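You operate a simulated robot arm through the tools that you are given. There is no shell and no other tool.

The job below is to be done with a simulated robot arm. You get a single attempt, and the scene is never put back.

JOB
Switch off the grey base, move the green module to socket 57, fit the black one in 27, switch on.
Fine: power off while modules move; the other module stays in the rack. Where these are worked on the way, their far stop is far enough and under half their travel is too little: rocker on the grey base.
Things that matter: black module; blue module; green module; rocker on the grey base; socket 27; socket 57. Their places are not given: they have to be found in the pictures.

Only the result counts: the job must be done as asked and must still hold three seconds after the hand-in. Knocking over, shifting, dropping, spilling or breaking anything else fails it.

ROBOT AND FRAMES
A 7-joint arm with a two-finger parallel gripper, fixed in place. Base frame: the origin is at the foot of the arm, x ahead of it, y to its left, z up; the work surface is at about z = 0.75. Readings come in m, rad, newtons and seconds.
With the tool pointing down near the work surface it reaches from about 0.4 to 0.9 m from the base axis. Its first joint turns from -0.297 to 2.199 rad. Payload 1.57 kg.
The TCP is the grasp point between the finger pads, 0.03 m short of the fingertips. In the tool frame z runs along the fingers and y along their closing line. The gripper opens to 0.08 m. The fingers are 0.017 m wide and 0.012 m thick; the gripper's body (0.04 by 0.082 m) begins 0.08 m behind the TCP.
Orientation is that of the tool frame in the base frame, as a unit quaternion [x, y, z, w]. With the fingers straight down and closing along the base's y, the tool's x points along the base's -x, its y along +y and its z along -z.

CONTROLS
- The arm moves only by the tool jog_arm. Its argument "targets" is a list of rows, each a list of 7 numbers: the shift along the base's x, y, z in units of 20 mm (1.0 is 20 mm), then the turn, a rotation vector about the base's x, y, z in units of 6 degrees (1.0 is 6 degrees), then the finger opening in m, from 0 to 0.08. In form: [[x, y, z, ax, ay, az, claw], ...]. A call has 1 to 20 rows; each row shifts and turns the commanded pose from where the row before left it. A call with a number of a shift or a turn outside -1 to 1 is refused whole. Each row takes 0.2 s and may step no farther than 0.05 m and 0.15 rad from the row before; otherwise, or with a gripper value out of range, the whole call is refused. Where a pose cannot be reached the arm comes as near as it can. A force on the tool above 90 N (or 10 N above the force at the start of the call, whichever is more), or a blocked arm, ends the call early, and 0.2 s more pass. Each finger travels about 0.045 m/s and halts on what it meets, pressing with about 22 N; the grip force reading is that of the motor and also rises with nothing between the fingers. The clock runs only during rows and for 0.2 s after the last one: add rows that do not move to give the fingers time. It gives the time, the measured TCP pose, the force on the tool (base axes), the opening and the grip force at its end, in the units of the frame above (readings bear some noise), with the torque about the TCP (base axes, N m) and any sound that the robot's microphone picked up.
- Cameras (640 x 400 px; columns grow to the right, rows downward): "scene" is fixed at [0.0475, -0.6519, 1.3951]; the picture's right is [0.65, -0.76, 0.00], its down [-0.34, -0.29, -0.89] and it looks along [0.68, 0.58, -0.45] (base axes); focal length 315 px, centre (320, 200). "wrist" rides on the gripper at [0.072, -0.007, -0.122] in the tool frame; the picture's right is [0.09, 1.00, 0.00], its down [-0.84, 0.08, -0.54] and it looks along [-0.54, 0.05, 0.84] (tool axes); focal length 238 px, centre (320, 200).
- get_image(camera): a new picture of that camera. No time passes.
- lift_body(by): slides the trunk up (or, below 0, down) by that many m; the arm rides with it, the base frame stays. It gives what a move gives, with no picture.
- point_at(camera, pixels): for up to 12 pixels [column, row] of the newest picture of that camera ("zoom" is the newest enlarged one), the place [x, y, z] in the base frame of the surface seen there, good to about 0.002 m, but the place of the scene camera against the robot may be out by one fixed shift of up to 0.018 m in any direction. No time passes.
- enlarge(camera, box): a new picture of the part [left, top, right, bottom] of that camera's present view, enlarged. No time passes.
- hand_in(): hands the job in; it is judged then, once.

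Open the gripper and draw the arm clear of the work before you hand the job in, unless the task says otherwise.

The tools are called after "Request:" by a JSON object that holds its "api" and its "payload". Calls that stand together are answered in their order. jog_arm: Moves the arm, as the interface text tells. Its arguments: {"type":"object","properties":{"targets":{"type":"array"}},"required":["targets"]} The other tools are called the same way: lift_body (by) slides the trunk up or down; get_image (camera) takes a picture; point_at (camera, pixels) gives the place of the surface under pixels of a picture; enlarge (camera, box) takes an enlarged picture of a part of a camera's view; hand_in () hands the job in.

At the start:

```text
time_s: 0.0
tcp_pos: [0.7075, -0.0362, 1.1369]
ee_rot: [0.001, 1.0, 0.0, 0.0]
ft_force: [0.1, -1.0, -0.1]
wrist_torque: [-0.01, 0.03, 0.0]
gripper_width: 0.0797
grasp_force: 0.0
trunk travel left (down, up): [-0.725, 0.065]
```

scene: 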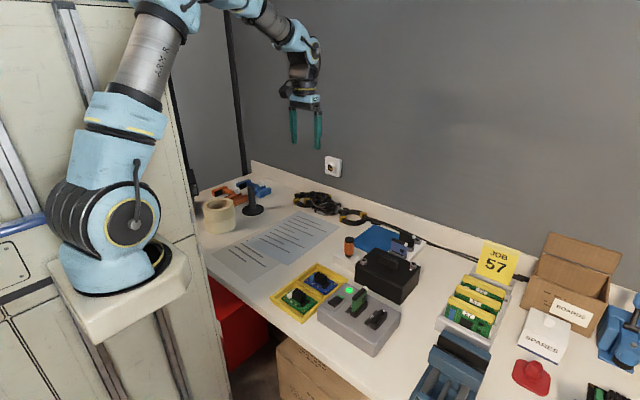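
wrist: 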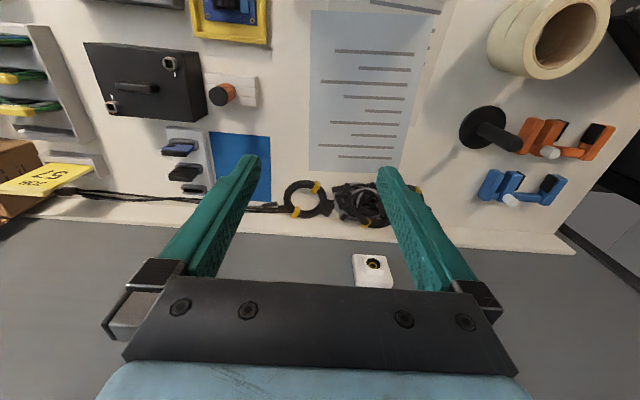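

The scene shows the grey base near (358,318), a yellow tray with modules near (305,292), and a rack near (470,305). I enlarge these first.

Request:
{"api": "enlarge", "payload": {"camera": "scene", "box": [260, 250, 420, 350]}}

Request:
{"api": "enlarge", "payload": {"camera": "scene", "box": [400, 230, 560, 400]}}

Request:
{"api": "enlarge", "payload": {"camera": "scene", "box": [340, 210, 440, 310]}}

Request:
{"api": "enlarge", "payload": {"camera": "wrist", "box": [0, 0, 320, 200]}}

```text
4.00 times, centred on (340, 300) of scene
```

zoom: 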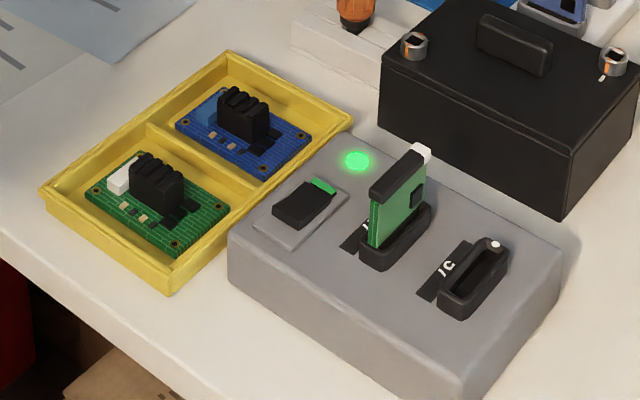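

```text
2.35 times, centred on (480, 315) of scene
```

zoom: 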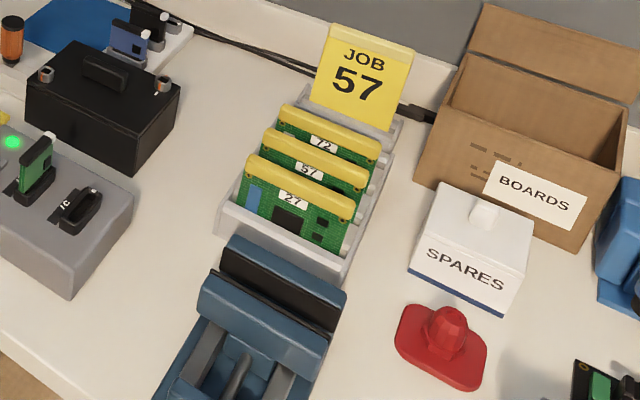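

```text
4.00 times, centred on (390, 260) of scene
```

zoom: 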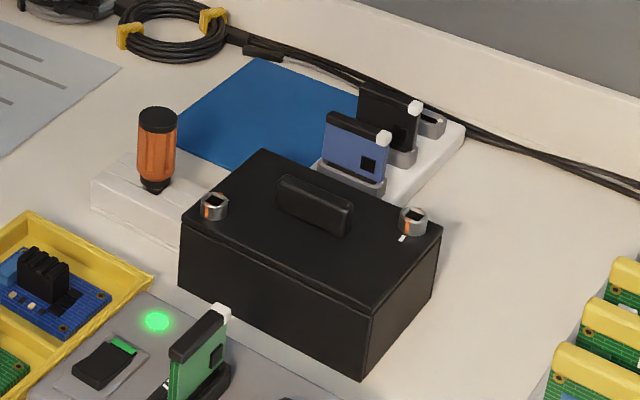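

```text
2.00 times, centred on (160, 100) of wrist
```

zoom: 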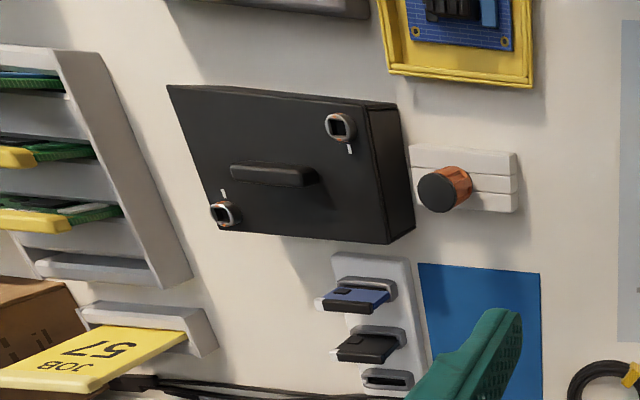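

Base sockets, rocker (zoomed near (305,203)), green module and the small rack with the blue and black modules are seen. I now get their places from the scene camera.

Request:
{"api": "enlarge", "payload": {"camera": "scene", "box": [316, 270, 404, 358]}}

Request:
{"api": "point_at", "payload": {"camera": "scene", "pixels": [[336, 301], [349, 290], [360, 293], [378, 319], [318, 310], [371, 355], [399, 322], [347, 286], [403, 236], [395, 244], [410, 242], [387, 270]]}}

Request:
{"api": "point_at", "payload": {"camera": "wrist", "pixels": [[179, 147], [184, 171], [193, 189], [206, 129], [210, 200], [140, 88], [230, 90], [170, 130]]}}

```text
4.55 times, centred on (360, 314) of scene
```

zoom: 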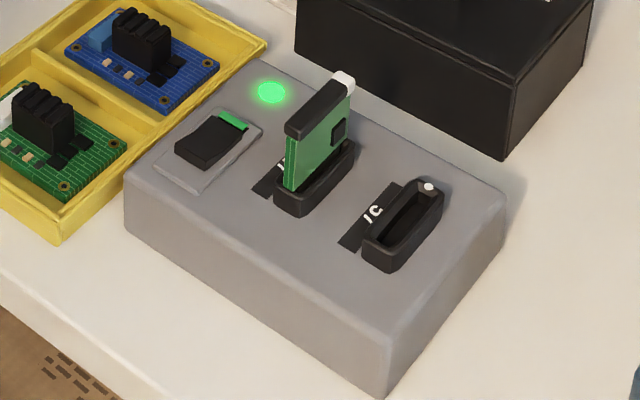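

```text
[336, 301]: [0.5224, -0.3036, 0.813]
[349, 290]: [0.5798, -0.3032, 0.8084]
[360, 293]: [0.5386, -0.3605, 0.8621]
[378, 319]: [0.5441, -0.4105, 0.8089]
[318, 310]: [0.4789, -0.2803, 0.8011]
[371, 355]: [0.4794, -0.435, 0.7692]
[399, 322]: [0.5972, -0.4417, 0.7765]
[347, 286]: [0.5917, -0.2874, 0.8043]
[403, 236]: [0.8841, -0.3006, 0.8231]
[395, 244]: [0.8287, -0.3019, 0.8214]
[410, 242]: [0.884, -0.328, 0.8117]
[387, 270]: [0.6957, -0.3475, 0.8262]
```

```text
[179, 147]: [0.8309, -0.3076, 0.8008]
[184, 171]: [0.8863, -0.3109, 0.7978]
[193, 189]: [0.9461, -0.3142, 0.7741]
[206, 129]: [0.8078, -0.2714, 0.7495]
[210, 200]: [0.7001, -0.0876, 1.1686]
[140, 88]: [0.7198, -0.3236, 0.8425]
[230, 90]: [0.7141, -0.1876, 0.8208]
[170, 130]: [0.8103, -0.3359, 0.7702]
```

The wrist camera is the accurate one, so I move the hand to where it can look at the grey base's labels, staying high over everything.

Request:
{"api": "jog_arm", "payload": {"targets": [[-0.8, -0.9, -0.2, 0, 0, 0, 0.08], [-0.8, -0.9, -0.2, 0, 0, 0, 0.08], [-0.8, -0.9, -0.2, 0, 0, 0, 0.08], [-0.8, -0.9, -0.2, 0, 0, 0, 0.08], [-0.8, -0.9, -0.2, 0, 0, 0, 0.08], [-0.8, -0.9, -0.2, 0, 0, 0, 0.08], [-0.8, -0.9, -0.2, 0, 0, 0, 0.08], [-0.8, -0.9, -0.2, 0, 0, 0, 0.08], [-0.8, -0.9, -0.2, 0, 0, 0, 0.08], [-0.8, -0.9, -0.2, 0, 0, 0, 0.08], [-0.8, -0.9, -0.2, 0, 0, 0, 0.08], [-0.8, -0.9, -0.2, 0, 0, 0, 0.08], [-0.8, -0.9, -0.2, 0, 0, 0, 0.08], [-0.8, -0.9, -0.2, 0, 0, 0, 0.08], [-0.8, -0.9, -0.2, 0, 0, 0, 0.08], [-0.8, -0.9, -0.2, 0, 0, 0, 0.08], [0, 0, 0, 0, 0, 0, 0.08]]}}

Request:
{"api": "get_image", "payload": {"camera": "wrist"}}

Request:
{"api": "get_image", "payload": {"camera": "scene"}}

```text
time_s: 3.6
tcp_pos: [0.4535, -0.3221, 1.0735]
ee_rot: [0.001, 1.0, -0.001, 0.0]
ft_force: [-0.1, -0.8, -0.8]
wrist_torque: [0.04, -0.01, 0.0]
gripper_width: 0.0799
grasp_force: 0.2
trunk travel left (down, up): [-0.725, 0.065]
```

```text
taken
```

wrist: 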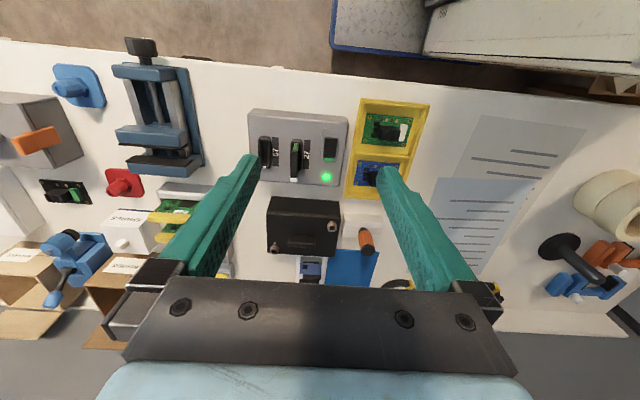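

```text
taken
```

scene: 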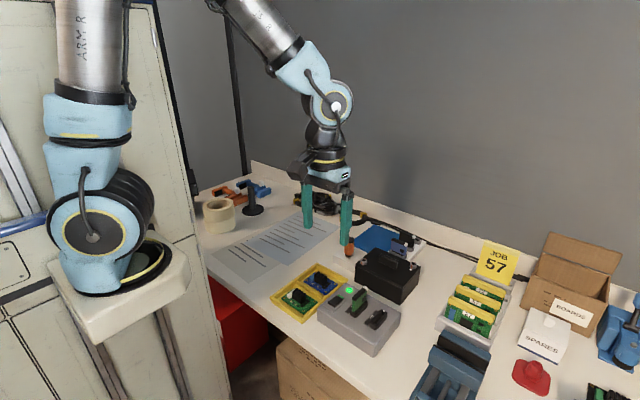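

The base is at about (297,148) in the wrist picture; enlarge it to read labels and the rocker.

Request:
{"api": "enlarge", "payload": {"camera": "wrist", "box": [240, 100, 360, 190]}}

Request:
{"api": "point_at", "payload": {"camera": "wrist", "pixels": [[250, 109], [348, 118], [249, 180], [266, 152], [297, 160], [331, 147], [326, 177], [309, 155], [279, 150], [331, 138], [331, 156]]}}

```text
4.44 times, centred on (300, 145) of wrist
```

zoom: 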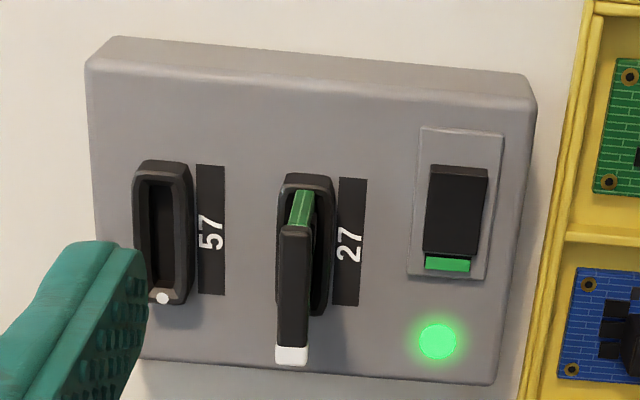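

```text
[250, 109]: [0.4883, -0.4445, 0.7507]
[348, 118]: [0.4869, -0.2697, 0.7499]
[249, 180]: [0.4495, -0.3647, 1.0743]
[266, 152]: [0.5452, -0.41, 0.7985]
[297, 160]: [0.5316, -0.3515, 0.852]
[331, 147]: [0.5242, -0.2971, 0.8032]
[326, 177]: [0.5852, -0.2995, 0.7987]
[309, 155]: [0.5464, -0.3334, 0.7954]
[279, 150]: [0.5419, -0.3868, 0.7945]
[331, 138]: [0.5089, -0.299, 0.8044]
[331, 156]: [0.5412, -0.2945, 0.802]
```

Labels are clear: socket 57 at (266,152) is empty, the green module sits in 27, rocker at (331,147). I lower the hand for a close look at the rocker and measure properly.

Request:
{"api": "jog_arm", "payload": {"targets": [[0, 0.1, -1, 0, 0, 0, 0.08], [0, 0.1, -1, 0, 0, 0, 0.08], [0, 0.1, -1, 0, 0, 0, 0.08], [0, 0.1, -1, 0, 0, 0, 0.08], [0, 0.1, -1, 0, 0, 0, 0.08], [0, 0.1, -1, 0, 0, 0, 0.08], [0, 0.1, -1, 0, 0, 0, 0.08], [0, 0, 0, 0, 0, 0, 0.08]]}}

Request:
{"api": "get_image", "payload": {"camera": "wrist"}}

Request:
{"api": "enlarge", "payload": {"camera": "wrist", "box": [200, 60, 400, 185]}}

```text
time_s: 5.4
tcp_pos: [0.4556, -0.3119, 0.9332]
ee_rot: [0.0, 1.0, 0.0, 0.0]
ft_force: [-0.7, -0.5, 0.0]
wrist_torque: [-0.02, 0.0, 0.0]
gripper_width: 0.0801
grasp_force: 0.0
trunk travel left (down, up): [-0.725, 0.065]
```

```text
taken
```

wrist: 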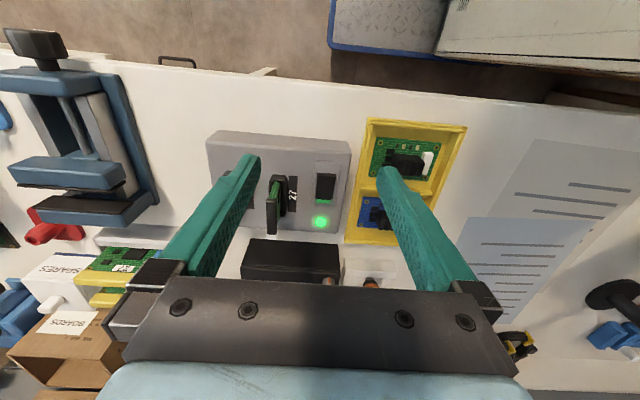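

```text
3.20 times, centred on (300, 122) of wrist
```

zoom: 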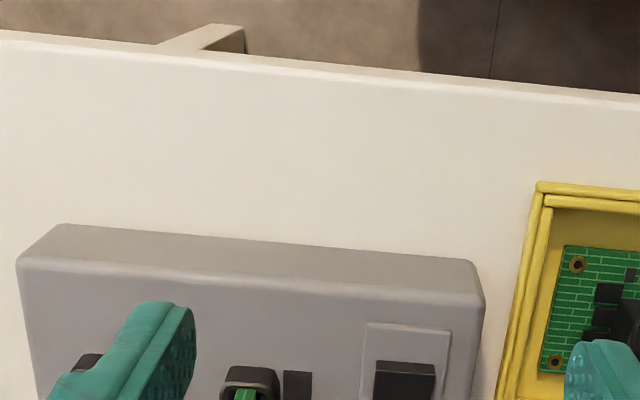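

Rocker is at about (326,187) now; enlarge that region.

Request:
{"api": "enlarge", "payload": {"camera": "wrist", "box": [250, 150, 360, 240]}}

Request:
{"api": "point_at", "payload": {"camera": "wrist", "pixels": [[326, 163], [326, 174], [326, 178], [326, 184], [326, 190], [326, 196], [326, 201], [318, 186], [334, 186], [342, 186], [310, 180], [320, 221]]}}

Request:
{"api": "point_at", "payload": {"camera": "wrist", "pixels": [[276, 178], [275, 184], [272, 200], [270, 225], [270, 234], [267, 200], [277, 200], [284, 180], [284, 210], [295, 190], [280, 176], [276, 215]]}}

```text
4.44 times, centred on (305, 195) of wrist
```

zoom: 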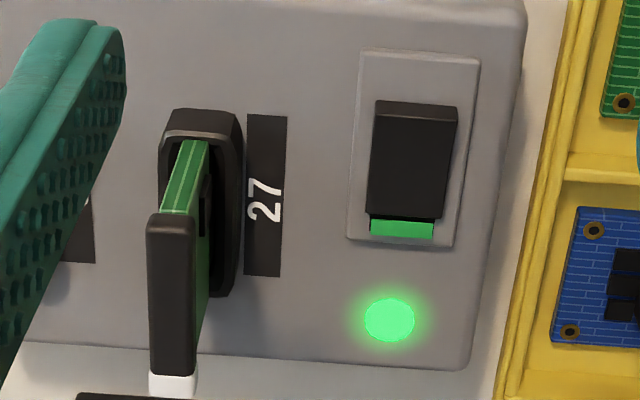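

```text
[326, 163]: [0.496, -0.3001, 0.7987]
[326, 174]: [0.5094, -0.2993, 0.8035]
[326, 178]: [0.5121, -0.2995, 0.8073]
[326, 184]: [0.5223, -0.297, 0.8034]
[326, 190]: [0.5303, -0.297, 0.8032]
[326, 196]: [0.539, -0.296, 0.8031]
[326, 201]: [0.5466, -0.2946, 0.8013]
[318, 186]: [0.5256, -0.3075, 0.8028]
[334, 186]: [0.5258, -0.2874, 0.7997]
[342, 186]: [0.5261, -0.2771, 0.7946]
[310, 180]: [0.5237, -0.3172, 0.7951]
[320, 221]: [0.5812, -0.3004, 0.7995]
```

```text
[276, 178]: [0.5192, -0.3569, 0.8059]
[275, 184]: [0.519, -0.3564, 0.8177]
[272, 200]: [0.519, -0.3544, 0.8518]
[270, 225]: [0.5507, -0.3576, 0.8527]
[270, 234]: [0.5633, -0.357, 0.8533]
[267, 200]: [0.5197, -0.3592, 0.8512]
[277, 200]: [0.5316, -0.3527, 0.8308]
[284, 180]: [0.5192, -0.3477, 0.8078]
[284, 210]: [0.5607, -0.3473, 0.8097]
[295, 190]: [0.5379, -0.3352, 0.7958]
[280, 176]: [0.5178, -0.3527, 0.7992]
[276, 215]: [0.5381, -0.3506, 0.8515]
```

I need to tell which rocker end is raised; I enlarge the scene camera's view tightly on it.

Request:
{"api": "enlarge", "payload": {"camera": "scene", "box": [320, 285, 360, 312]}}

Request:
{"api": "point_at", "payload": {"camera": "zoom", "pixels": [[180, 270], [220, 260], [260, 240], [300, 210], [340, 180], [320, 150], [360, 150], [120, 270], [400, 180], [240, 330], [180, 230], [280, 190]]}}

```text
14.81 times, centred on (340, 298) of scene
```

zoom: 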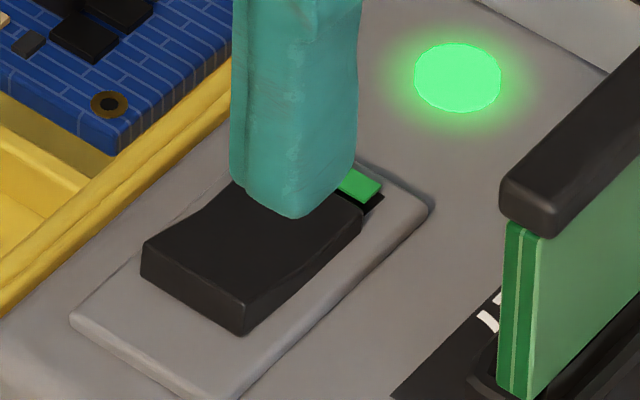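

```text
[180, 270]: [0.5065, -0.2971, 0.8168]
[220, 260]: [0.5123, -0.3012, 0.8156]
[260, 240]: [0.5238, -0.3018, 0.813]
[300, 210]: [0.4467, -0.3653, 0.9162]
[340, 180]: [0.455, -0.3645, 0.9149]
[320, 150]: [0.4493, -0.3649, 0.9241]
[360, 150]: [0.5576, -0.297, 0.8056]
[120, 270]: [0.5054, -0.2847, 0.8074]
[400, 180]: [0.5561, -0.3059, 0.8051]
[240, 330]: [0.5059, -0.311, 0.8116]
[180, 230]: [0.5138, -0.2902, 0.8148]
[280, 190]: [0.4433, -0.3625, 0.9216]
```

The raised end of the rocker is the -x end (near x 0.508, top z 0.807), with the green strip end down, so "off" means pressing the -x end. I close the fingers and go above that end.

Request:
{"api": "jog_arm", "payload": {"targets": [[0.7, 0.2, 0, 0, 0, 0, 0.0], [0.7, 0.2, 0, 0, 0, 0, 0.0], [0.7, 0.2, 0, 0, 0, 0, 0.0], [0.7, 0.1, 0, 0, 0, 0, 0.0], [0, 0, -1, 0, 0, 0, 0.0], [0, 0, -1, 0, 0, 0, 0.0], [0, 0, -1, 0, 0, 0, 0.0], [0, 0, 0, 0, 0, 0, 0.0], [0, 0, 0, 0, 0, 0, 0.0]]}}

Request:
{"api": "enlarge", "payload": {"camera": "scene", "box": [310, 265, 380, 315]}}

Request:
{"api": "enlarge", "payload": {"camera": "wrist", "box": [220, 120, 420, 260]}}

```text
time_s: 7.4
tcp_pos: [0.5094, -0.295, 0.8741]
ee_rot: [0.001, 1.0, 0.0, 0.0]
ft_force: [0.3, -0.2, 0.0]
wrist_torque: [0.0, -0.02, 0.0]
gripper_width: 0.0
grasp_force: 21.4
trunk travel left (down, up): [-0.725, 0.065]
```

```text
8.00 times, centred on (345, 290) of scene
```

zoom: 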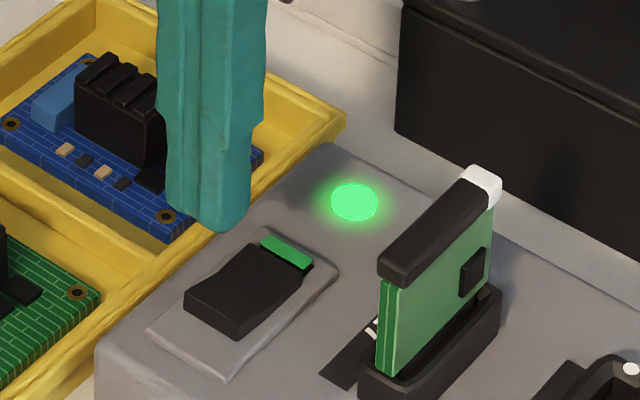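

```text
2.86 times, centred on (320, 190) of wrist
```

zoom: 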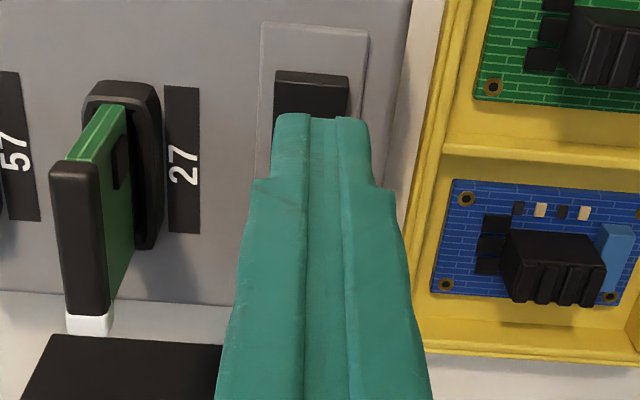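

Fingertips are 37 mm above the rocker's raised end, well lined up. I descend and press in small steps.

Request:
{"api": "jog_arm", "payload": {"targets": [[0, -0.1, -1, 0, 0, 0, 0.0], [0, 0, -0.7, 0, 0, 0, 0.0], [0, 0, -0.15, 0, 0, 0, 0.0], [0, 0, -0.1, 0, 0, 0, 0.0], [0, 0, -0.1, 0, 0, 0, 0.0], [0, 0, 0, 0, 0, 0, 0.0]]}}

Request:
{"api": "enlarge", "payload": {"camera": "scene", "box": [310, 265, 380, 315]}}

```text
time_s: 8.8
tcp_pos: [0.5102, -0.2975, 0.8342]
ee_rot: [0.0, 1.0, -0.001, 0.003]
ft_force: [0.3, 10.9, 48.1]
wrist_torque: [0.4, -0.41, -0.31]
gripper_width: 0.0
grasp_force: 21.2
trunk travel left (down, up): [-0.725, 0.065]
heard: click
```

```text
8.00 times, centred on (345, 290) of scene
```

zoom: 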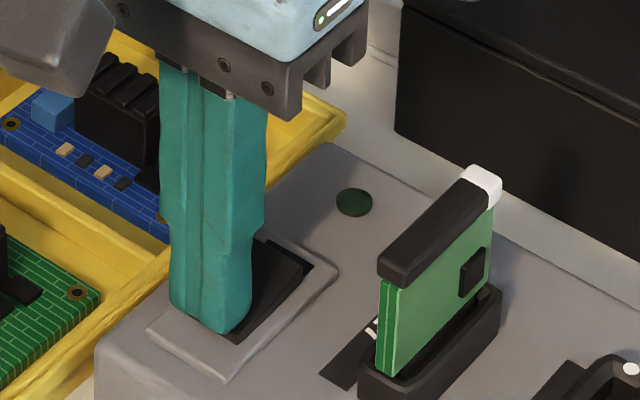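

A click sounded and the base's lamp went dark: power is off. I raise the hand clear and draw back to look closely at the green module.

Request:
{"api": "jog_arm", "payload": {"targets": [[0, 0, 1, 0, 0, 0, 0.0], [0, 0, 1, 0, 0, 0, 0.0], [0, 0, 1, 0, 0, 0, 0.0], [0, 0, 1, 0, 0, 0, 0.0], [0, 0, 1, 0, 0, 0, 0.0], [-0.5, -0.7, 1, 0, 0, 0, 0.03], [-0.5, -0.7, 0, 0, 0, 0, 0.03], [-0.5, -0.7, 0, 0, 0, 0, 0.03], [-0.5, -0.7, 0, 0, 0, 0, 0.03], [0, 0, 0, 0, 0, 0, 0.03], [0, 0, 0, 0, 0, 0, 0.03]]}}

Request:
{"api": "get_image", "payload": {"camera": "wrist"}}

Request:
{"api": "enlarge", "payload": {"camera": "wrist", "box": [250, 120, 390, 220]}}

Request:
{"api": "enlarge", "payload": {"camera": "scene", "box": [320, 270, 400, 330]}}

```text
time_s: 11.2
tcp_pos: [0.4676, -0.3554, 0.9509]
ee_rot: [0.001, 1.0, 0.0, 0.001]
ft_force: [0.4, 0.0, -0.1]
wrist_torque: [-0.01, -0.02, 0.01]
gripper_width: 0.0303
grasp_force: 0.0
trunk travel left (down, up): [-0.725, 0.065]
```

```text
taken
```

wrist: 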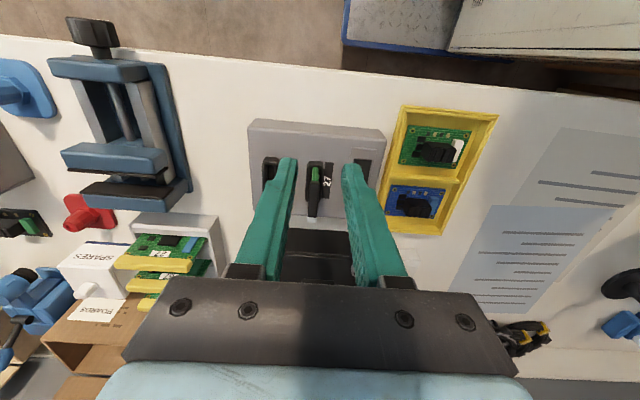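

```text
4.00 times, centred on (320, 170) of wrist
```

zoom: 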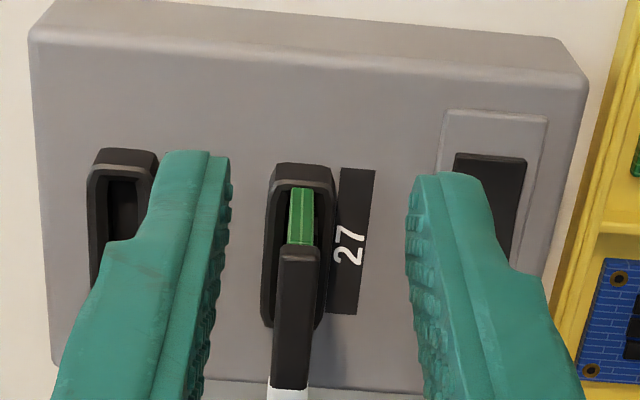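

```text
6.67 times, centred on (360, 300) of scene
```

zoom: 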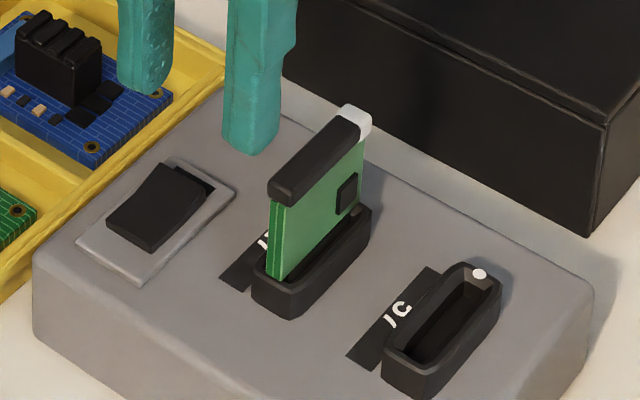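

I measure the green module's cap, socket 27's rim and socket 57's rim from the wrist picture.

Request:
{"api": "point_at", "payload": {"camera": "wrist", "pixels": [[311.5, 190], [315.5, 190], [318.5, 190], [313, 184], [313, 200], [312, 214], [311, 219], [314, 170], [315, 162], [307.5, 185], [322, 180], [321.5, 190]]}}

Request:
{"api": "point_at", "payload": {"camera": "wrist", "pixels": [[265, 160], [269, 158], [273, 158], [277.5, 160], [270, 163], [264, 170], [263.5, 180], [263.5, 190], [268, 175], [270, 172], [268, 181], [315, 180]]}}

Request:
{"api": "enlarge", "payload": {"camera": "wrist", "box": [255, 145, 335, 195]}}

```text
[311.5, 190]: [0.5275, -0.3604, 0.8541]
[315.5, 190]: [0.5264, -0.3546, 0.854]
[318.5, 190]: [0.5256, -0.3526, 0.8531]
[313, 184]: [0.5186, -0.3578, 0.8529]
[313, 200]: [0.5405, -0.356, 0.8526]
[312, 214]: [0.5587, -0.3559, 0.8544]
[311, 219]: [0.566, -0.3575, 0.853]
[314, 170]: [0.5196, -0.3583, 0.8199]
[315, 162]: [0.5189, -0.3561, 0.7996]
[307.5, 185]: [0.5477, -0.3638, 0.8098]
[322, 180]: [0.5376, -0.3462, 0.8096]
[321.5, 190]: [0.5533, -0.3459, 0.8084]
```

```text
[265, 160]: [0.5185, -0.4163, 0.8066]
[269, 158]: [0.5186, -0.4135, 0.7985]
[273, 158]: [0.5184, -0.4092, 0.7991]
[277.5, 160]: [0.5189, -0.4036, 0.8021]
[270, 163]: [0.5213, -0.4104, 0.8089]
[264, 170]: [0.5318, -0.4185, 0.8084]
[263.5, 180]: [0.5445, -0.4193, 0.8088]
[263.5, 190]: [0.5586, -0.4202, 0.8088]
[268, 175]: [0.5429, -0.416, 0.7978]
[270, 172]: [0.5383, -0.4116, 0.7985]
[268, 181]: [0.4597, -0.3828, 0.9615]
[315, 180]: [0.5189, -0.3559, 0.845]
```

```text
8.00 times, centred on (295, 170) of wrist
```

zoom: 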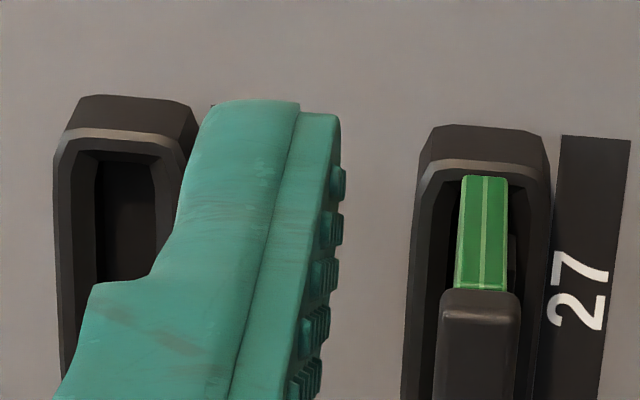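

Green cap: y ≈ -0.3565 (8 mm thick), x 0.5185–0.570, top z 0.853; socket rims top at z 0.809. I go to the module with the fingers 30 mm open.

Request:
{"api": "jog_arm", "payload": {"targets": [[0.95, 0, 0, 0, 0, 0, 0.03], [0.95, 0, 0, 0, 0, 0, 0.03], [0.95, 0, 0, 0, 0, 0, 0.03], [0.95, 0, 0, 0, 0, 0, 0.03], [0, 0, -1, 0, 0, 0, 0.03], [0, 0, -1, 0, 0, 0, 0.03], [0, 0, -1, 0, 0, 0, 0.03], [0, 0, 0, 0, 0, 0, 0.03], [0, 0, 0, 0, 0, 0, 0.03]]}}

Request:
{"api": "enlarge", "payload": {"camera": "wrist", "box": [220, 110, 420, 235]}}

Request:
{"api": "enlarge", "payload": {"camera": "scene", "box": [320, 260, 400, 320]}}

```text
time_s: 13.2
tcp_pos: [0.5441, -0.3564, 0.8916]
ee_rot: [0.0, 1.0, 0.0, -0.001]
ft_force: [-0.2, 0.8, -0.1]
wrist_torque: [-0.03, -0.03, 0.0]
gripper_width: 0.0299
grasp_force: 0.1
trunk travel left (down, up): [-0.725, 0.065]
```

```text
3.20 times, centred on (320, 172) of wrist
```

zoom: 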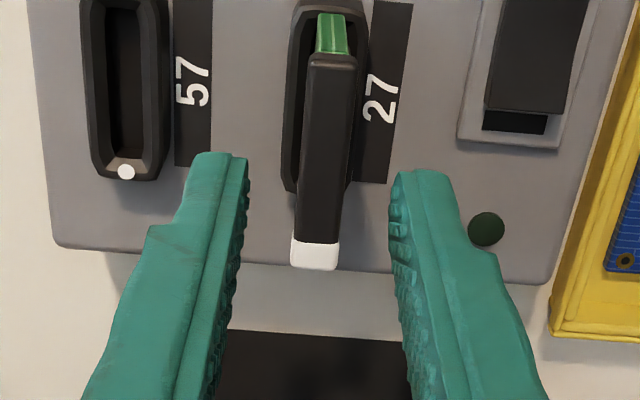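

```text
6.67 times, centred on (360, 290) of scene
```

zoom: 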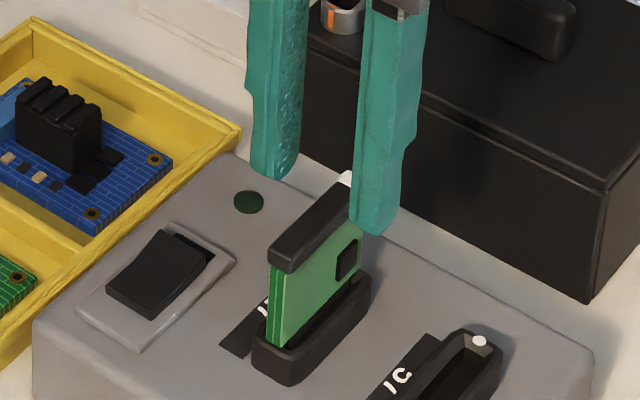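

A good straight view of both sockets; I take a new wrist enlargement and measure rims and key dot.

Request:
{"api": "enlarge", "payload": {"camera": "wrist", "box": [235, 95, 345, 175]}}

Request:
{"api": "point_at", "payload": {"camera": "zoom", "pixels": [[60, 150], [150, 150], [80, 150], [135, 150], [105, 150], [105, 290], [105, 310], [290, 50], [100, 50], [420, 50], [305, 310], [330, 60]]}}

```text
5.00 times, centred on (290, 135) of wrist
```

zoom: 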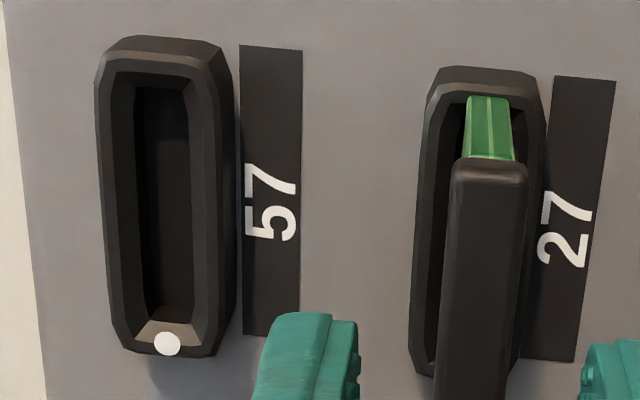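

```text
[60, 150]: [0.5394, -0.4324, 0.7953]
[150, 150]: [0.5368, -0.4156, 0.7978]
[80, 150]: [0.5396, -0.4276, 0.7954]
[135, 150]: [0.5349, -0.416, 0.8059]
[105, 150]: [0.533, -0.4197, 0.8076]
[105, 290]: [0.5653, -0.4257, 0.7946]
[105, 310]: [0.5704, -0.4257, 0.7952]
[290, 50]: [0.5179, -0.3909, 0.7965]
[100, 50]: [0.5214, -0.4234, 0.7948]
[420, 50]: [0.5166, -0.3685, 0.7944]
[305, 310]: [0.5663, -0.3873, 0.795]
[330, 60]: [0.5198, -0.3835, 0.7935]
```

Measuring rim points more precisely on this enlargement.

Request:
{"api": "point_at", "payload": {"camera": "zoom", "pixels": [[106, 200], [114, 200], [208, 200], [214, 200], [220, 200], [228, 200], [155, 60], [167, 343], [165, 352], [160, 68], [165, 325], [170, 200]]}}

Request:
{"api": "point_at", "payload": {"camera": "zoom", "pixels": [[420, 230], [426, 230], [432, 230], [524, 180], [530, 180], [536, 180], [485, 85], [485, 78], [430, 360], [452, 300], [525, 300], [490, 130]]}}

```text
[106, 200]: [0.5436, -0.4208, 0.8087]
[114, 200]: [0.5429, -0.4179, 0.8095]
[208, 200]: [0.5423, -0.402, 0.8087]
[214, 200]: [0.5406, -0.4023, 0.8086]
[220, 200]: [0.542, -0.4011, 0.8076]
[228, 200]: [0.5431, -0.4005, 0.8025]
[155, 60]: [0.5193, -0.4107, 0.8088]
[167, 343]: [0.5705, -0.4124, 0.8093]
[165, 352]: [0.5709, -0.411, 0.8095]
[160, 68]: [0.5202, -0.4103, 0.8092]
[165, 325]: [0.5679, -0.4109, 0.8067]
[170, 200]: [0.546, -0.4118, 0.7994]
```

```text
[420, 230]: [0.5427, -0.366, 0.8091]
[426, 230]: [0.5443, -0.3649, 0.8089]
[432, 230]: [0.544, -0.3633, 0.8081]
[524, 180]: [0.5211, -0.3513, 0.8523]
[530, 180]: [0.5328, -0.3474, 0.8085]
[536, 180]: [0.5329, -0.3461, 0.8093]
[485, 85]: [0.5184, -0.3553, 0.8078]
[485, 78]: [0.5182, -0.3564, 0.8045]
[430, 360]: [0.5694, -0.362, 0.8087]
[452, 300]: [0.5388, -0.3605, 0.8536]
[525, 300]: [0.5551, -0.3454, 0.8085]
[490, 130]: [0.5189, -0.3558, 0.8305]
```

Socket 57 centre is y ≈ -0.411 and socket 27 y ≈ -0.356, both centred at x ≈ 0.545, so the shift is -55 mm in y. I descend to z 0.843 and grip the green module.

Request:
{"api": "jog_arm", "payload": {"targets": [[0, 0, -1, 0, 0, 0, 0.03], [0, 0, -1, 0, 0, 0, 0.03], [0, 0, -0.43, 0, 0, 0, 0.03], [0, 0, 0, 0, 0, 0, 0.03], [0, 0, 0, 0, 0, 0, 0.0], [0, 0, 0, 0, 0, 0, 0.0], [0, 0, 0, 0, 0, 0, 0.0], [0, 0, 0, 0, 0, 0, 0.0]]}}

Request:
{"api": "enlarge", "payload": {"camera": "scene", "box": [320, 260, 400, 320]}}

```text
time_s: 15.0
tcp_pos: [0.5456, -0.3551, 0.843]
ee_rot: [0.002, 1.0, 0.0, 0.001]
ft_force: [0.7, -2.5, -1.7]
wrist_torque: [0.03, -0.03, -0.02]
gripper_width: 0.0098
grasp_force: 21.8
trunk travel left (down, up): [-0.725, 0.065]
```

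```text
6.67 times, centred on (360, 290) of scene
```

zoom: 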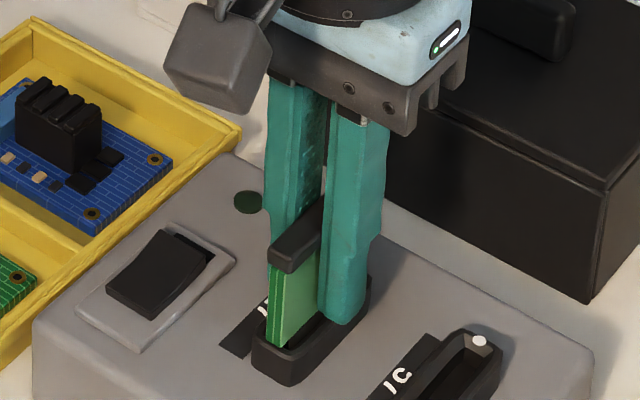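

Gripped (9.8 mm). I lift straight up gently.

Request:
{"api": "jog_arm", "payload": {"targets": [[0, 0, 0.25, 0, 0, 0, 0.0], [0, 0, 0.25, 0, 0, 0, 0.0], [0, 0, 0.4, 0, 0, 0, 0.0], [0, 0, 0.5, 0, 0, 0, 0.0], [0, 0, 0.8, 0, 0, 0, 0.0], [0, 0, 0.8, 0, 0, 0, 0.0], [0, 0, 0, 0, 0, 0, 0.0]]}}

Request:
{"api": "enlarge", "payload": {"camera": "scene", "box": [320, 240, 416, 320]}}

Request:
{"api": "enlarge", "payload": {"camera": "wrist", "box": [220, 80, 420, 205]}}

```text
time_s: 16.6
tcp_pos: [0.5453, -0.3556, 0.9027]
ee_rot: [0.0, 1.0, 0.0, -0.001]
ft_force: [0.1, -0.8, -0.3]
wrist_torque: [-0.02, -0.01, 0.02]
gripper_width: 0.01
grasp_force: 22.4
trunk travel left (down, up): [-0.725, 0.065]
```

```text
5.00 times, centred on (368, 280) of scene
```

zoom: 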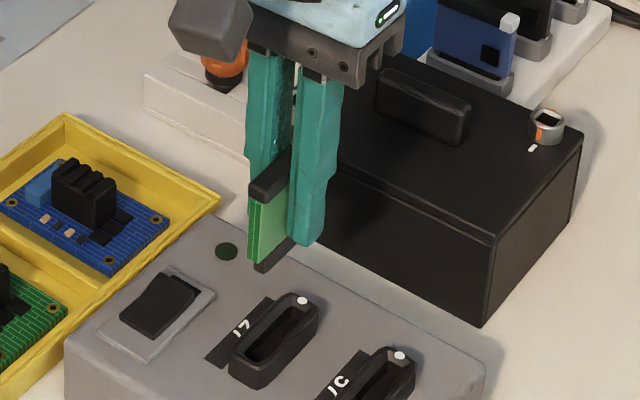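

```text
3.20 times, centred on (320, 142) of wrist
```

zoom: 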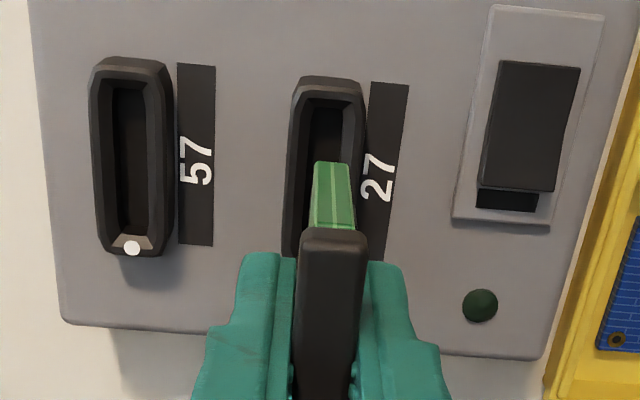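

The module is out, standing vertical in the grip. I re-measure both socket rims from this clearer view for the spacing.

Request:
{"api": "enlarge", "payload": {"camera": "wrist", "box": [240, 90, 340, 165]}}

Request:
{"api": "point_at", "payload": {"camera": "wrist", "pixels": [[249.2, 125], [251, 125], [270.2, 125], [272, 125], [310.6, 125], [312.4, 125], [331.5, 125], [333, 125], [260, 102], [322, 108], [261, 157], [256, 110]]}}

```text
5.33 times, centred on (290, 128) of wrist
```

zoom: 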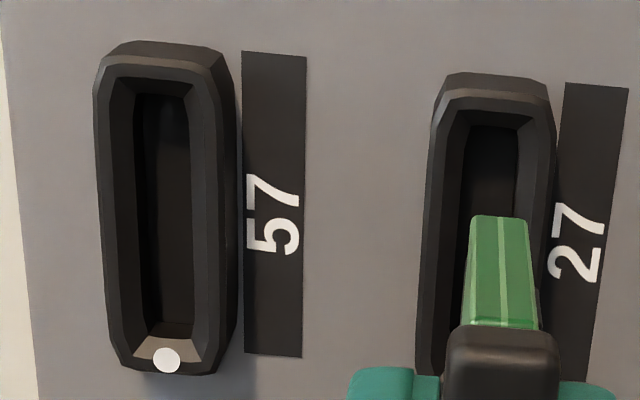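

```text
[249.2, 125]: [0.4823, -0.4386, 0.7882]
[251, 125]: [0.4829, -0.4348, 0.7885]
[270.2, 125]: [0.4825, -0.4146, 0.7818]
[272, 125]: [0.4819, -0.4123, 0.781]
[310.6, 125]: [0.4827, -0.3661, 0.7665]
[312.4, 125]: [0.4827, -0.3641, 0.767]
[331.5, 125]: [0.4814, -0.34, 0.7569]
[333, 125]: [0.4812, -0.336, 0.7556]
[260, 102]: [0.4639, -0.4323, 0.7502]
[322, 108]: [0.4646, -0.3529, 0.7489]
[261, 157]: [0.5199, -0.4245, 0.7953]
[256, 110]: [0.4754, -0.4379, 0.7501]
```

Point_at on "wrist" used the older picture, so I measure through this newest enlargement instead.

Request:
{"api": "point_at", "payload": {"camera": "zoom", "pixels": [[98, 150], [104, 150], [213, 150], [208, 150], [122, 150], [165, 60], [434, 190], [440, 190], [545, 190], [540, 190], [495, 97], [166, 360]]}}

Request:
{"api": "point_at", "payload": {"camera": "zoom", "pixels": [[475, 250], [533, 250], [500, 219], [500, 300], [450, 340], [550, 340], [500, 335], [470, 322], [535, 322]]}}

```text
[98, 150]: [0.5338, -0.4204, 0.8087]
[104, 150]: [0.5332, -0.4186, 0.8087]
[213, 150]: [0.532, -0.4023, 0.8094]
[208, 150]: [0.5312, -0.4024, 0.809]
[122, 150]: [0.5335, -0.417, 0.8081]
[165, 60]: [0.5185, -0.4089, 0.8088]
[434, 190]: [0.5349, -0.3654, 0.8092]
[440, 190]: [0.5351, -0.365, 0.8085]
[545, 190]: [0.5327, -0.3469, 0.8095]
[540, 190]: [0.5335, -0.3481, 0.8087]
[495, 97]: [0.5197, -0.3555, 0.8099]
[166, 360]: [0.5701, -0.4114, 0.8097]
```

```text
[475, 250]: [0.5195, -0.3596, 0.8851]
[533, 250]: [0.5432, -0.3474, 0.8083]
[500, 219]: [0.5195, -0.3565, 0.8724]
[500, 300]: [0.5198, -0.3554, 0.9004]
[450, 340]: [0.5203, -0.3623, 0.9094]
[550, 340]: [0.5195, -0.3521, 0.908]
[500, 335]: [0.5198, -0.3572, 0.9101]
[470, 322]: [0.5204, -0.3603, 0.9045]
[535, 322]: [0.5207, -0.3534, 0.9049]
```

Spacing confirmed at 55 mm with equal x. I shift 55 mm in -y and check.

Request:
{"api": "jog_arm", "payload": {"targets": [[0, -0.7, 0, 0, 0, 0, 0.0], [0, -0.7, 0, 0, 0, 0, 0.0], [0, -0.7, 0, 0, 0, 0, 0.0], [0, -0.65, 0, 0, 0, 0, 0.0], [0, 0, 0, 0, 0, 0, 0.0], [0, 0, 0, 0, 0, 0, 0.0]]}}

Request:
{"api": "enlarge", "payload": {"camera": "wrist", "box": [240, 90, 400, 190]}}

Request:
{"api": "enlarge", "payload": {"camera": "scene", "box": [330, 250, 426, 330]}}

```text
time_s: 18.0
tcp_pos: [0.5446, -0.4104, 0.9013]
ee_rot: [0.001, 1.0, 0.0, 0.0]
ft_force: [0.0, -0.1, 0.0]
wrist_torque: [0.02, 0.02, 0.05]
gripper_width: 0.0097
grasp_force: 22.5
trunk travel left (down, up): [-0.725, 0.065]
```

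```text
4.00 times, centred on (320, 140) of wrist
```

zoom: 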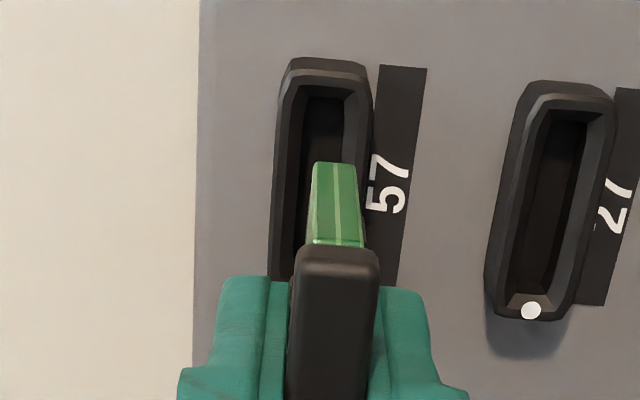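

```text
5.00 times, centred on (378, 290) of scene
```

zoom: 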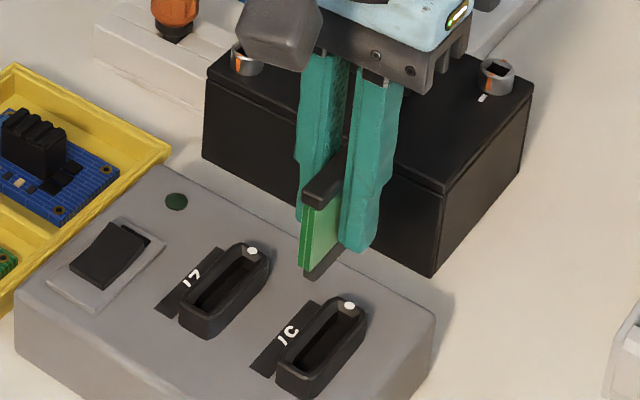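

The module sits over socket 57 just as it did over 27. I descend, slowly at the end.

Request:
{"api": "jog_arm", "payload": {"targets": [[0, 0, -0.8, 0, 0, 0, 0.0], [0, 0, -0.6, 0, 0, 0, 0.0], [0, 0, -0.3, 0, 0, 0, 0.0], [0, 0, -0.3, 0, 0, 0, 0.0], [0, 0, -0.25, 0, 0, 0, 0.0], [0, 0, 0, 0, 0, 0, 0.0]]}}

Request:
{"api": "enlarge", "payload": {"camera": "scene", "box": [330, 250, 426, 330]}}

```text
time_s: 19.4
tcp_pos: [0.5441, -0.4094, 0.8589]
ee_rot: [0.001, 1.0, 0.0, 0.0]
ft_force: [0.6, 0.1, -0.4]
wrist_torque: [-0.02, 0.03, 0.02]
gripper_width: 0.0097
grasp_force: 21.6
trunk travel left (down, up): [-0.725, 0.065]
```

```text
5.00 times, centred on (378, 290) of scene
```

zoom: 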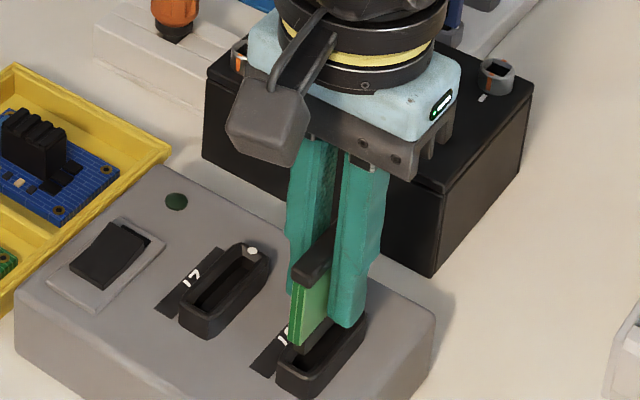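

No contact force yet, and the tongue is entering the funnel; 16 mm more to go in 2–3 mm steps.

Request:
{"api": "jog_arm", "payload": {"targets": [[0, 0, -0.15, 0, 0, 0, 0.0], [0, 0, -0.15, 0, 0, 0, 0.0], [0, 0, -0.15, 0, 0, 0, 0.0], [0, 0, -0.15, 0, 0, 0, 0.0], [0, 0, -0.1, 0, 0, 0, 0.0], [0, 0, 0, 0, 0, 0, 0.0]]}}

Request:
{"api": "enlarge", "payload": {"camera": "scene", "box": [330, 250, 426, 330]}}

```text
time_s: 20.8
tcp_pos: [0.5455, -0.4093, 0.8449]
ee_rot: [0.001, 1.0, 0.001, 0.0]
ft_force: [-0.7, -1.9, 0.5]
wrist_torque: [-0.03, -0.01, 0.02]
gripper_width: 0.0102
grasp_force: 21.8
trunk travel left (down, up): [-0.725, 0.065]
```

```text
5.00 times, centred on (378, 290) of scene
```

zoom: 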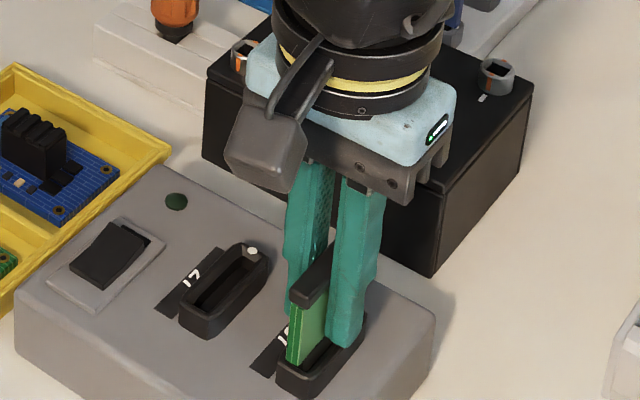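

Going in freely; a few more 1 mm steps until it seats.

Request:
{"api": "jog_arm", "payload": {"targets": [[0, 0, -0.05, 0, 0, 0, 0.0], [0, 0, -0.05, 0, 0, 0, 0.0], [0, 0, -0.05, 0, 0, 0, 0.0], [0, 0, 0, 0, 0, 0, 0.0]]}}

```text
time_s: 21.8
tcp_pos: [0.5443, -0.4079, 0.8418]
ee_rot: [0.001, 1.0, -0.001, 0.002]
ft_force: [-2.3, -2.9, 21.9]
wrist_torque: [-0.02, -0.02, 0.01]
gripper_width: 0.0098
grasp_force: 22.0
trunk travel left (down, up): [-0.725, 0.065]
```

Contact of 22 N at z 0.842 matches the seated height in socket 27. One more millimetre to be sure, then open.

Request:
{"api": "jog_arm", "payload": {"targets": [[0, 0, -0.05, 0, 0, 0, 0.0], [0, 0, 0, 0, 0, 0, 0.0]]}}

Request:
{"api": "jog_arm", "payload": {"targets": [[0, 0, 0.1, 0, 0, 0, 0.025], [0, 0, 0, 0, 0, 0, 0.025], [0, 0, 0, 0, 0, 0, 0.025], [0, 0, 1, 0, 0, 0, 0.025], [0, 0, 1, 0, 0, 0, 0.025], [0, 0, 1, 0, 0, 0, 0.025], [0, 0, 1, 0, 0, 0, 0.025], [-1, 0, 1, 0, 0, 0, 0.025], [-1, 0, 0, 0, 0, 0, 0.025], [-1, 0, 0, 0, 0, 0, 0.025], [-1, 0, 0, 0, 0, 0, 0.025], [0, 0, 0, 0, 0, 0, 0.025]]}}

Request:
{"api": "get_image", "payload": {"camera": "wrist"}}

Request:
{"api": "enlarge", "payload": {"camera": "scene", "box": [330, 260, 410, 330]}}

Request:
{"api": "enlarge", "payload": {"camera": "wrist", "box": [240, 110, 400, 210]}}

```text
time_s: 22.4
tcp_pos: [0.5443, -0.4082, 0.8408]
ee_rot: [0.001, 1.0, 0.0, 0.0]
ft_force: [-3.9, -1.1, 20.6]
wrist_torque: [0.01, -0.06, 0.03]
gripper_width: 0.0096
grasp_force: 22.3
trunk travel left (down, up): [-0.725, 0.065]
```

```text
time_s: 25.0
tcp_pos: [0.4636, -0.4077, 0.9411]
ee_rot: [0.001, 1.0, 0.0, 0.0]
ft_force: [0.5, 0.7, 0.8]
wrist_torque: [-0.03, 0.01, -0.01]
gripper_width: 0.025
grasp_force: 0.0
trunk travel left (down, up): [-0.725, 0.065]
```

```text
taken
```

wrist: 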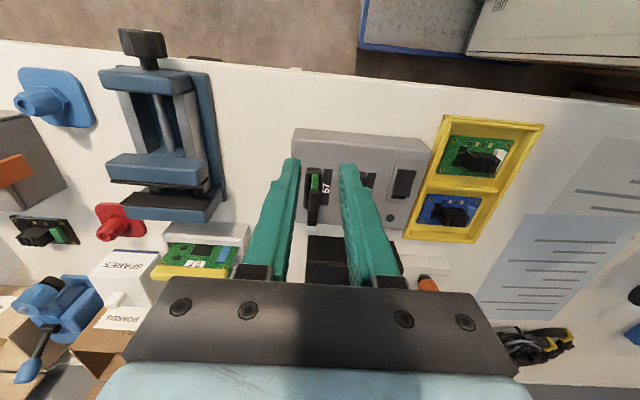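

```text
5.71 times, centred on (370, 295) of scene
```

zoom: 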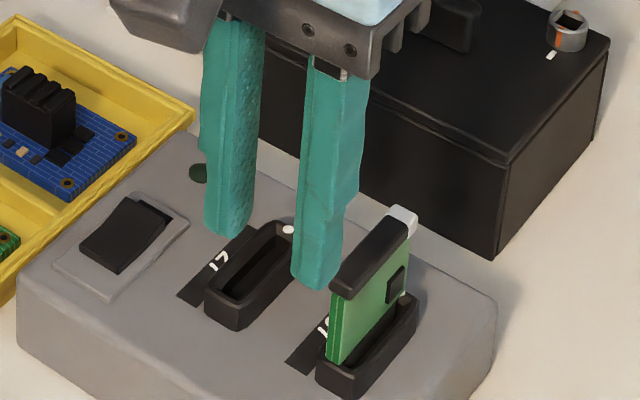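

```text
4.00 times, centred on (320, 160) of wrist
```

zoom: 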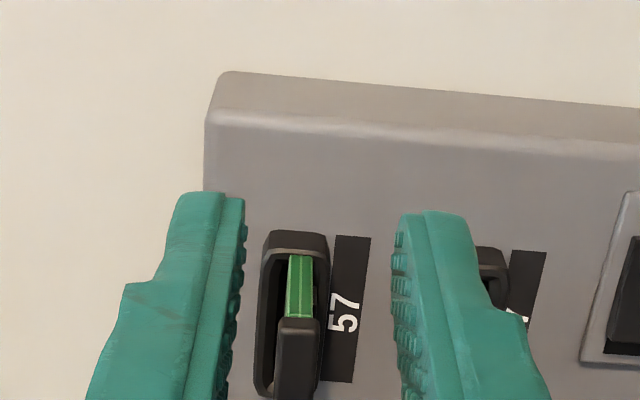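

Green stands seated in 57. I check the height of its cap and its centre in the rim.

Request:
{"api": "point_at", "payload": {"camera": "zoom", "pixels": [[285, 335], [300, 335], [312, 335], [290, 375], [300, 322], [263, 330], [268, 260], [320, 260]]}}

```text
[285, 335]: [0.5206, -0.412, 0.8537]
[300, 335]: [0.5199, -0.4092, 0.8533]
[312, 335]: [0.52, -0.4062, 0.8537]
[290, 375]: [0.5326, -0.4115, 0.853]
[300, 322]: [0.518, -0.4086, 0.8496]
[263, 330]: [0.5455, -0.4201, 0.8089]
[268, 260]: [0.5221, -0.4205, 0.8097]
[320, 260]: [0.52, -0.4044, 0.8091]
```

Green's cap is at z 0.8535, as in its old socket: fully seated. Next I move high over the small rack to look at the black module.

Request:
{"api": "jog_arm", "payload": {"targets": [[0, 0, 1, 0, 0, 0, 0.03], [0, 0.3, 1, 0, 0, 0, 0.03], [0.5, 0.4, 1, 0, 0, 0, 0.03], [1, 0.4, 0, 0, 0, 0, 0.03], [1, 0.4, 0, 0, 0, 0, 0.03], [1, 0.4, 0, 0, 0, 0, 0.03], [1, 0.4, 0, 0, 0, 0, 0.03], [1, 0.4, 0, 0, 0, 0, 0.03], [1, 0.4, 0, 0, 0, 0, 0.03], [1, 0.4, 0, 0, 0, 0, 0.03], [1, 0.4, 0, 0, 0, 0, 0.03], [1, 0.4, 0, 0, 0, 0, 0.03], [1, 0.4, 0, 0, 0, 0, 0.03], [1, 0.4, 0, 0, 0, 0, 0.03], [1, 0, 0, 0, 0, 0, 0.03], [1, 0, 0, 0, 0, 0, 0.03], [1, 0, 0, 0, 0, 0, 0.03], [0, 0, 0, 0, 0, 0, 0.03]]}}

Request:
{"api": "get_image", "payload": {"camera": "wrist"}}

Request:
{"api": "get_image", "payload": {"camera": "scene"}}

```text
time_s: 28.8
tcp_pos: [0.7549, -0.3087, 1.0017]
ee_rot: [0.001, 1.0, 0.0, 0.0]
ft_force: [-0.9, -0.6, 0.1]
wrist_torque: [0.0, -0.02, -0.01]
gripper_width: 0.0298
grasp_force: 0.0
trunk travel left (down, up): [-0.725, 0.065]
```

```text
taken
```

wrist: 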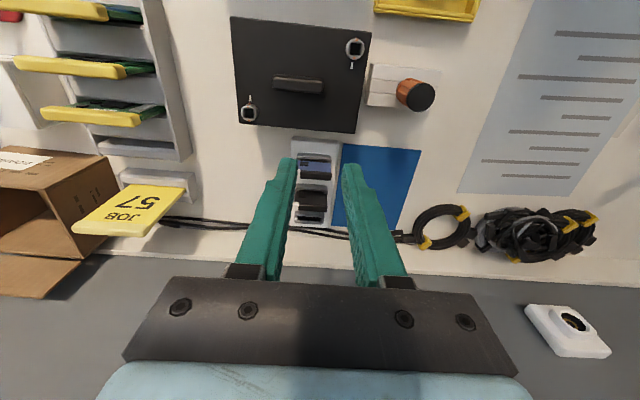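

```text
taken
```

scene: 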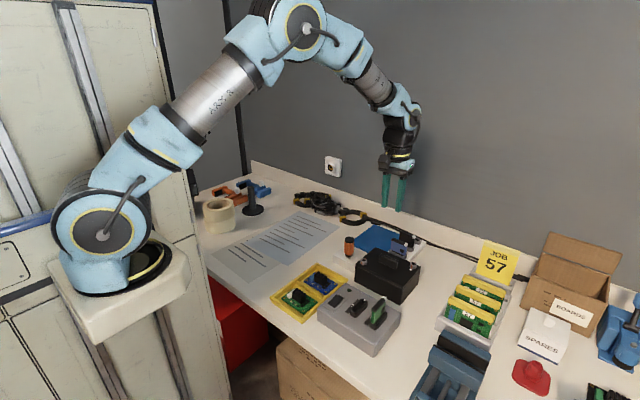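

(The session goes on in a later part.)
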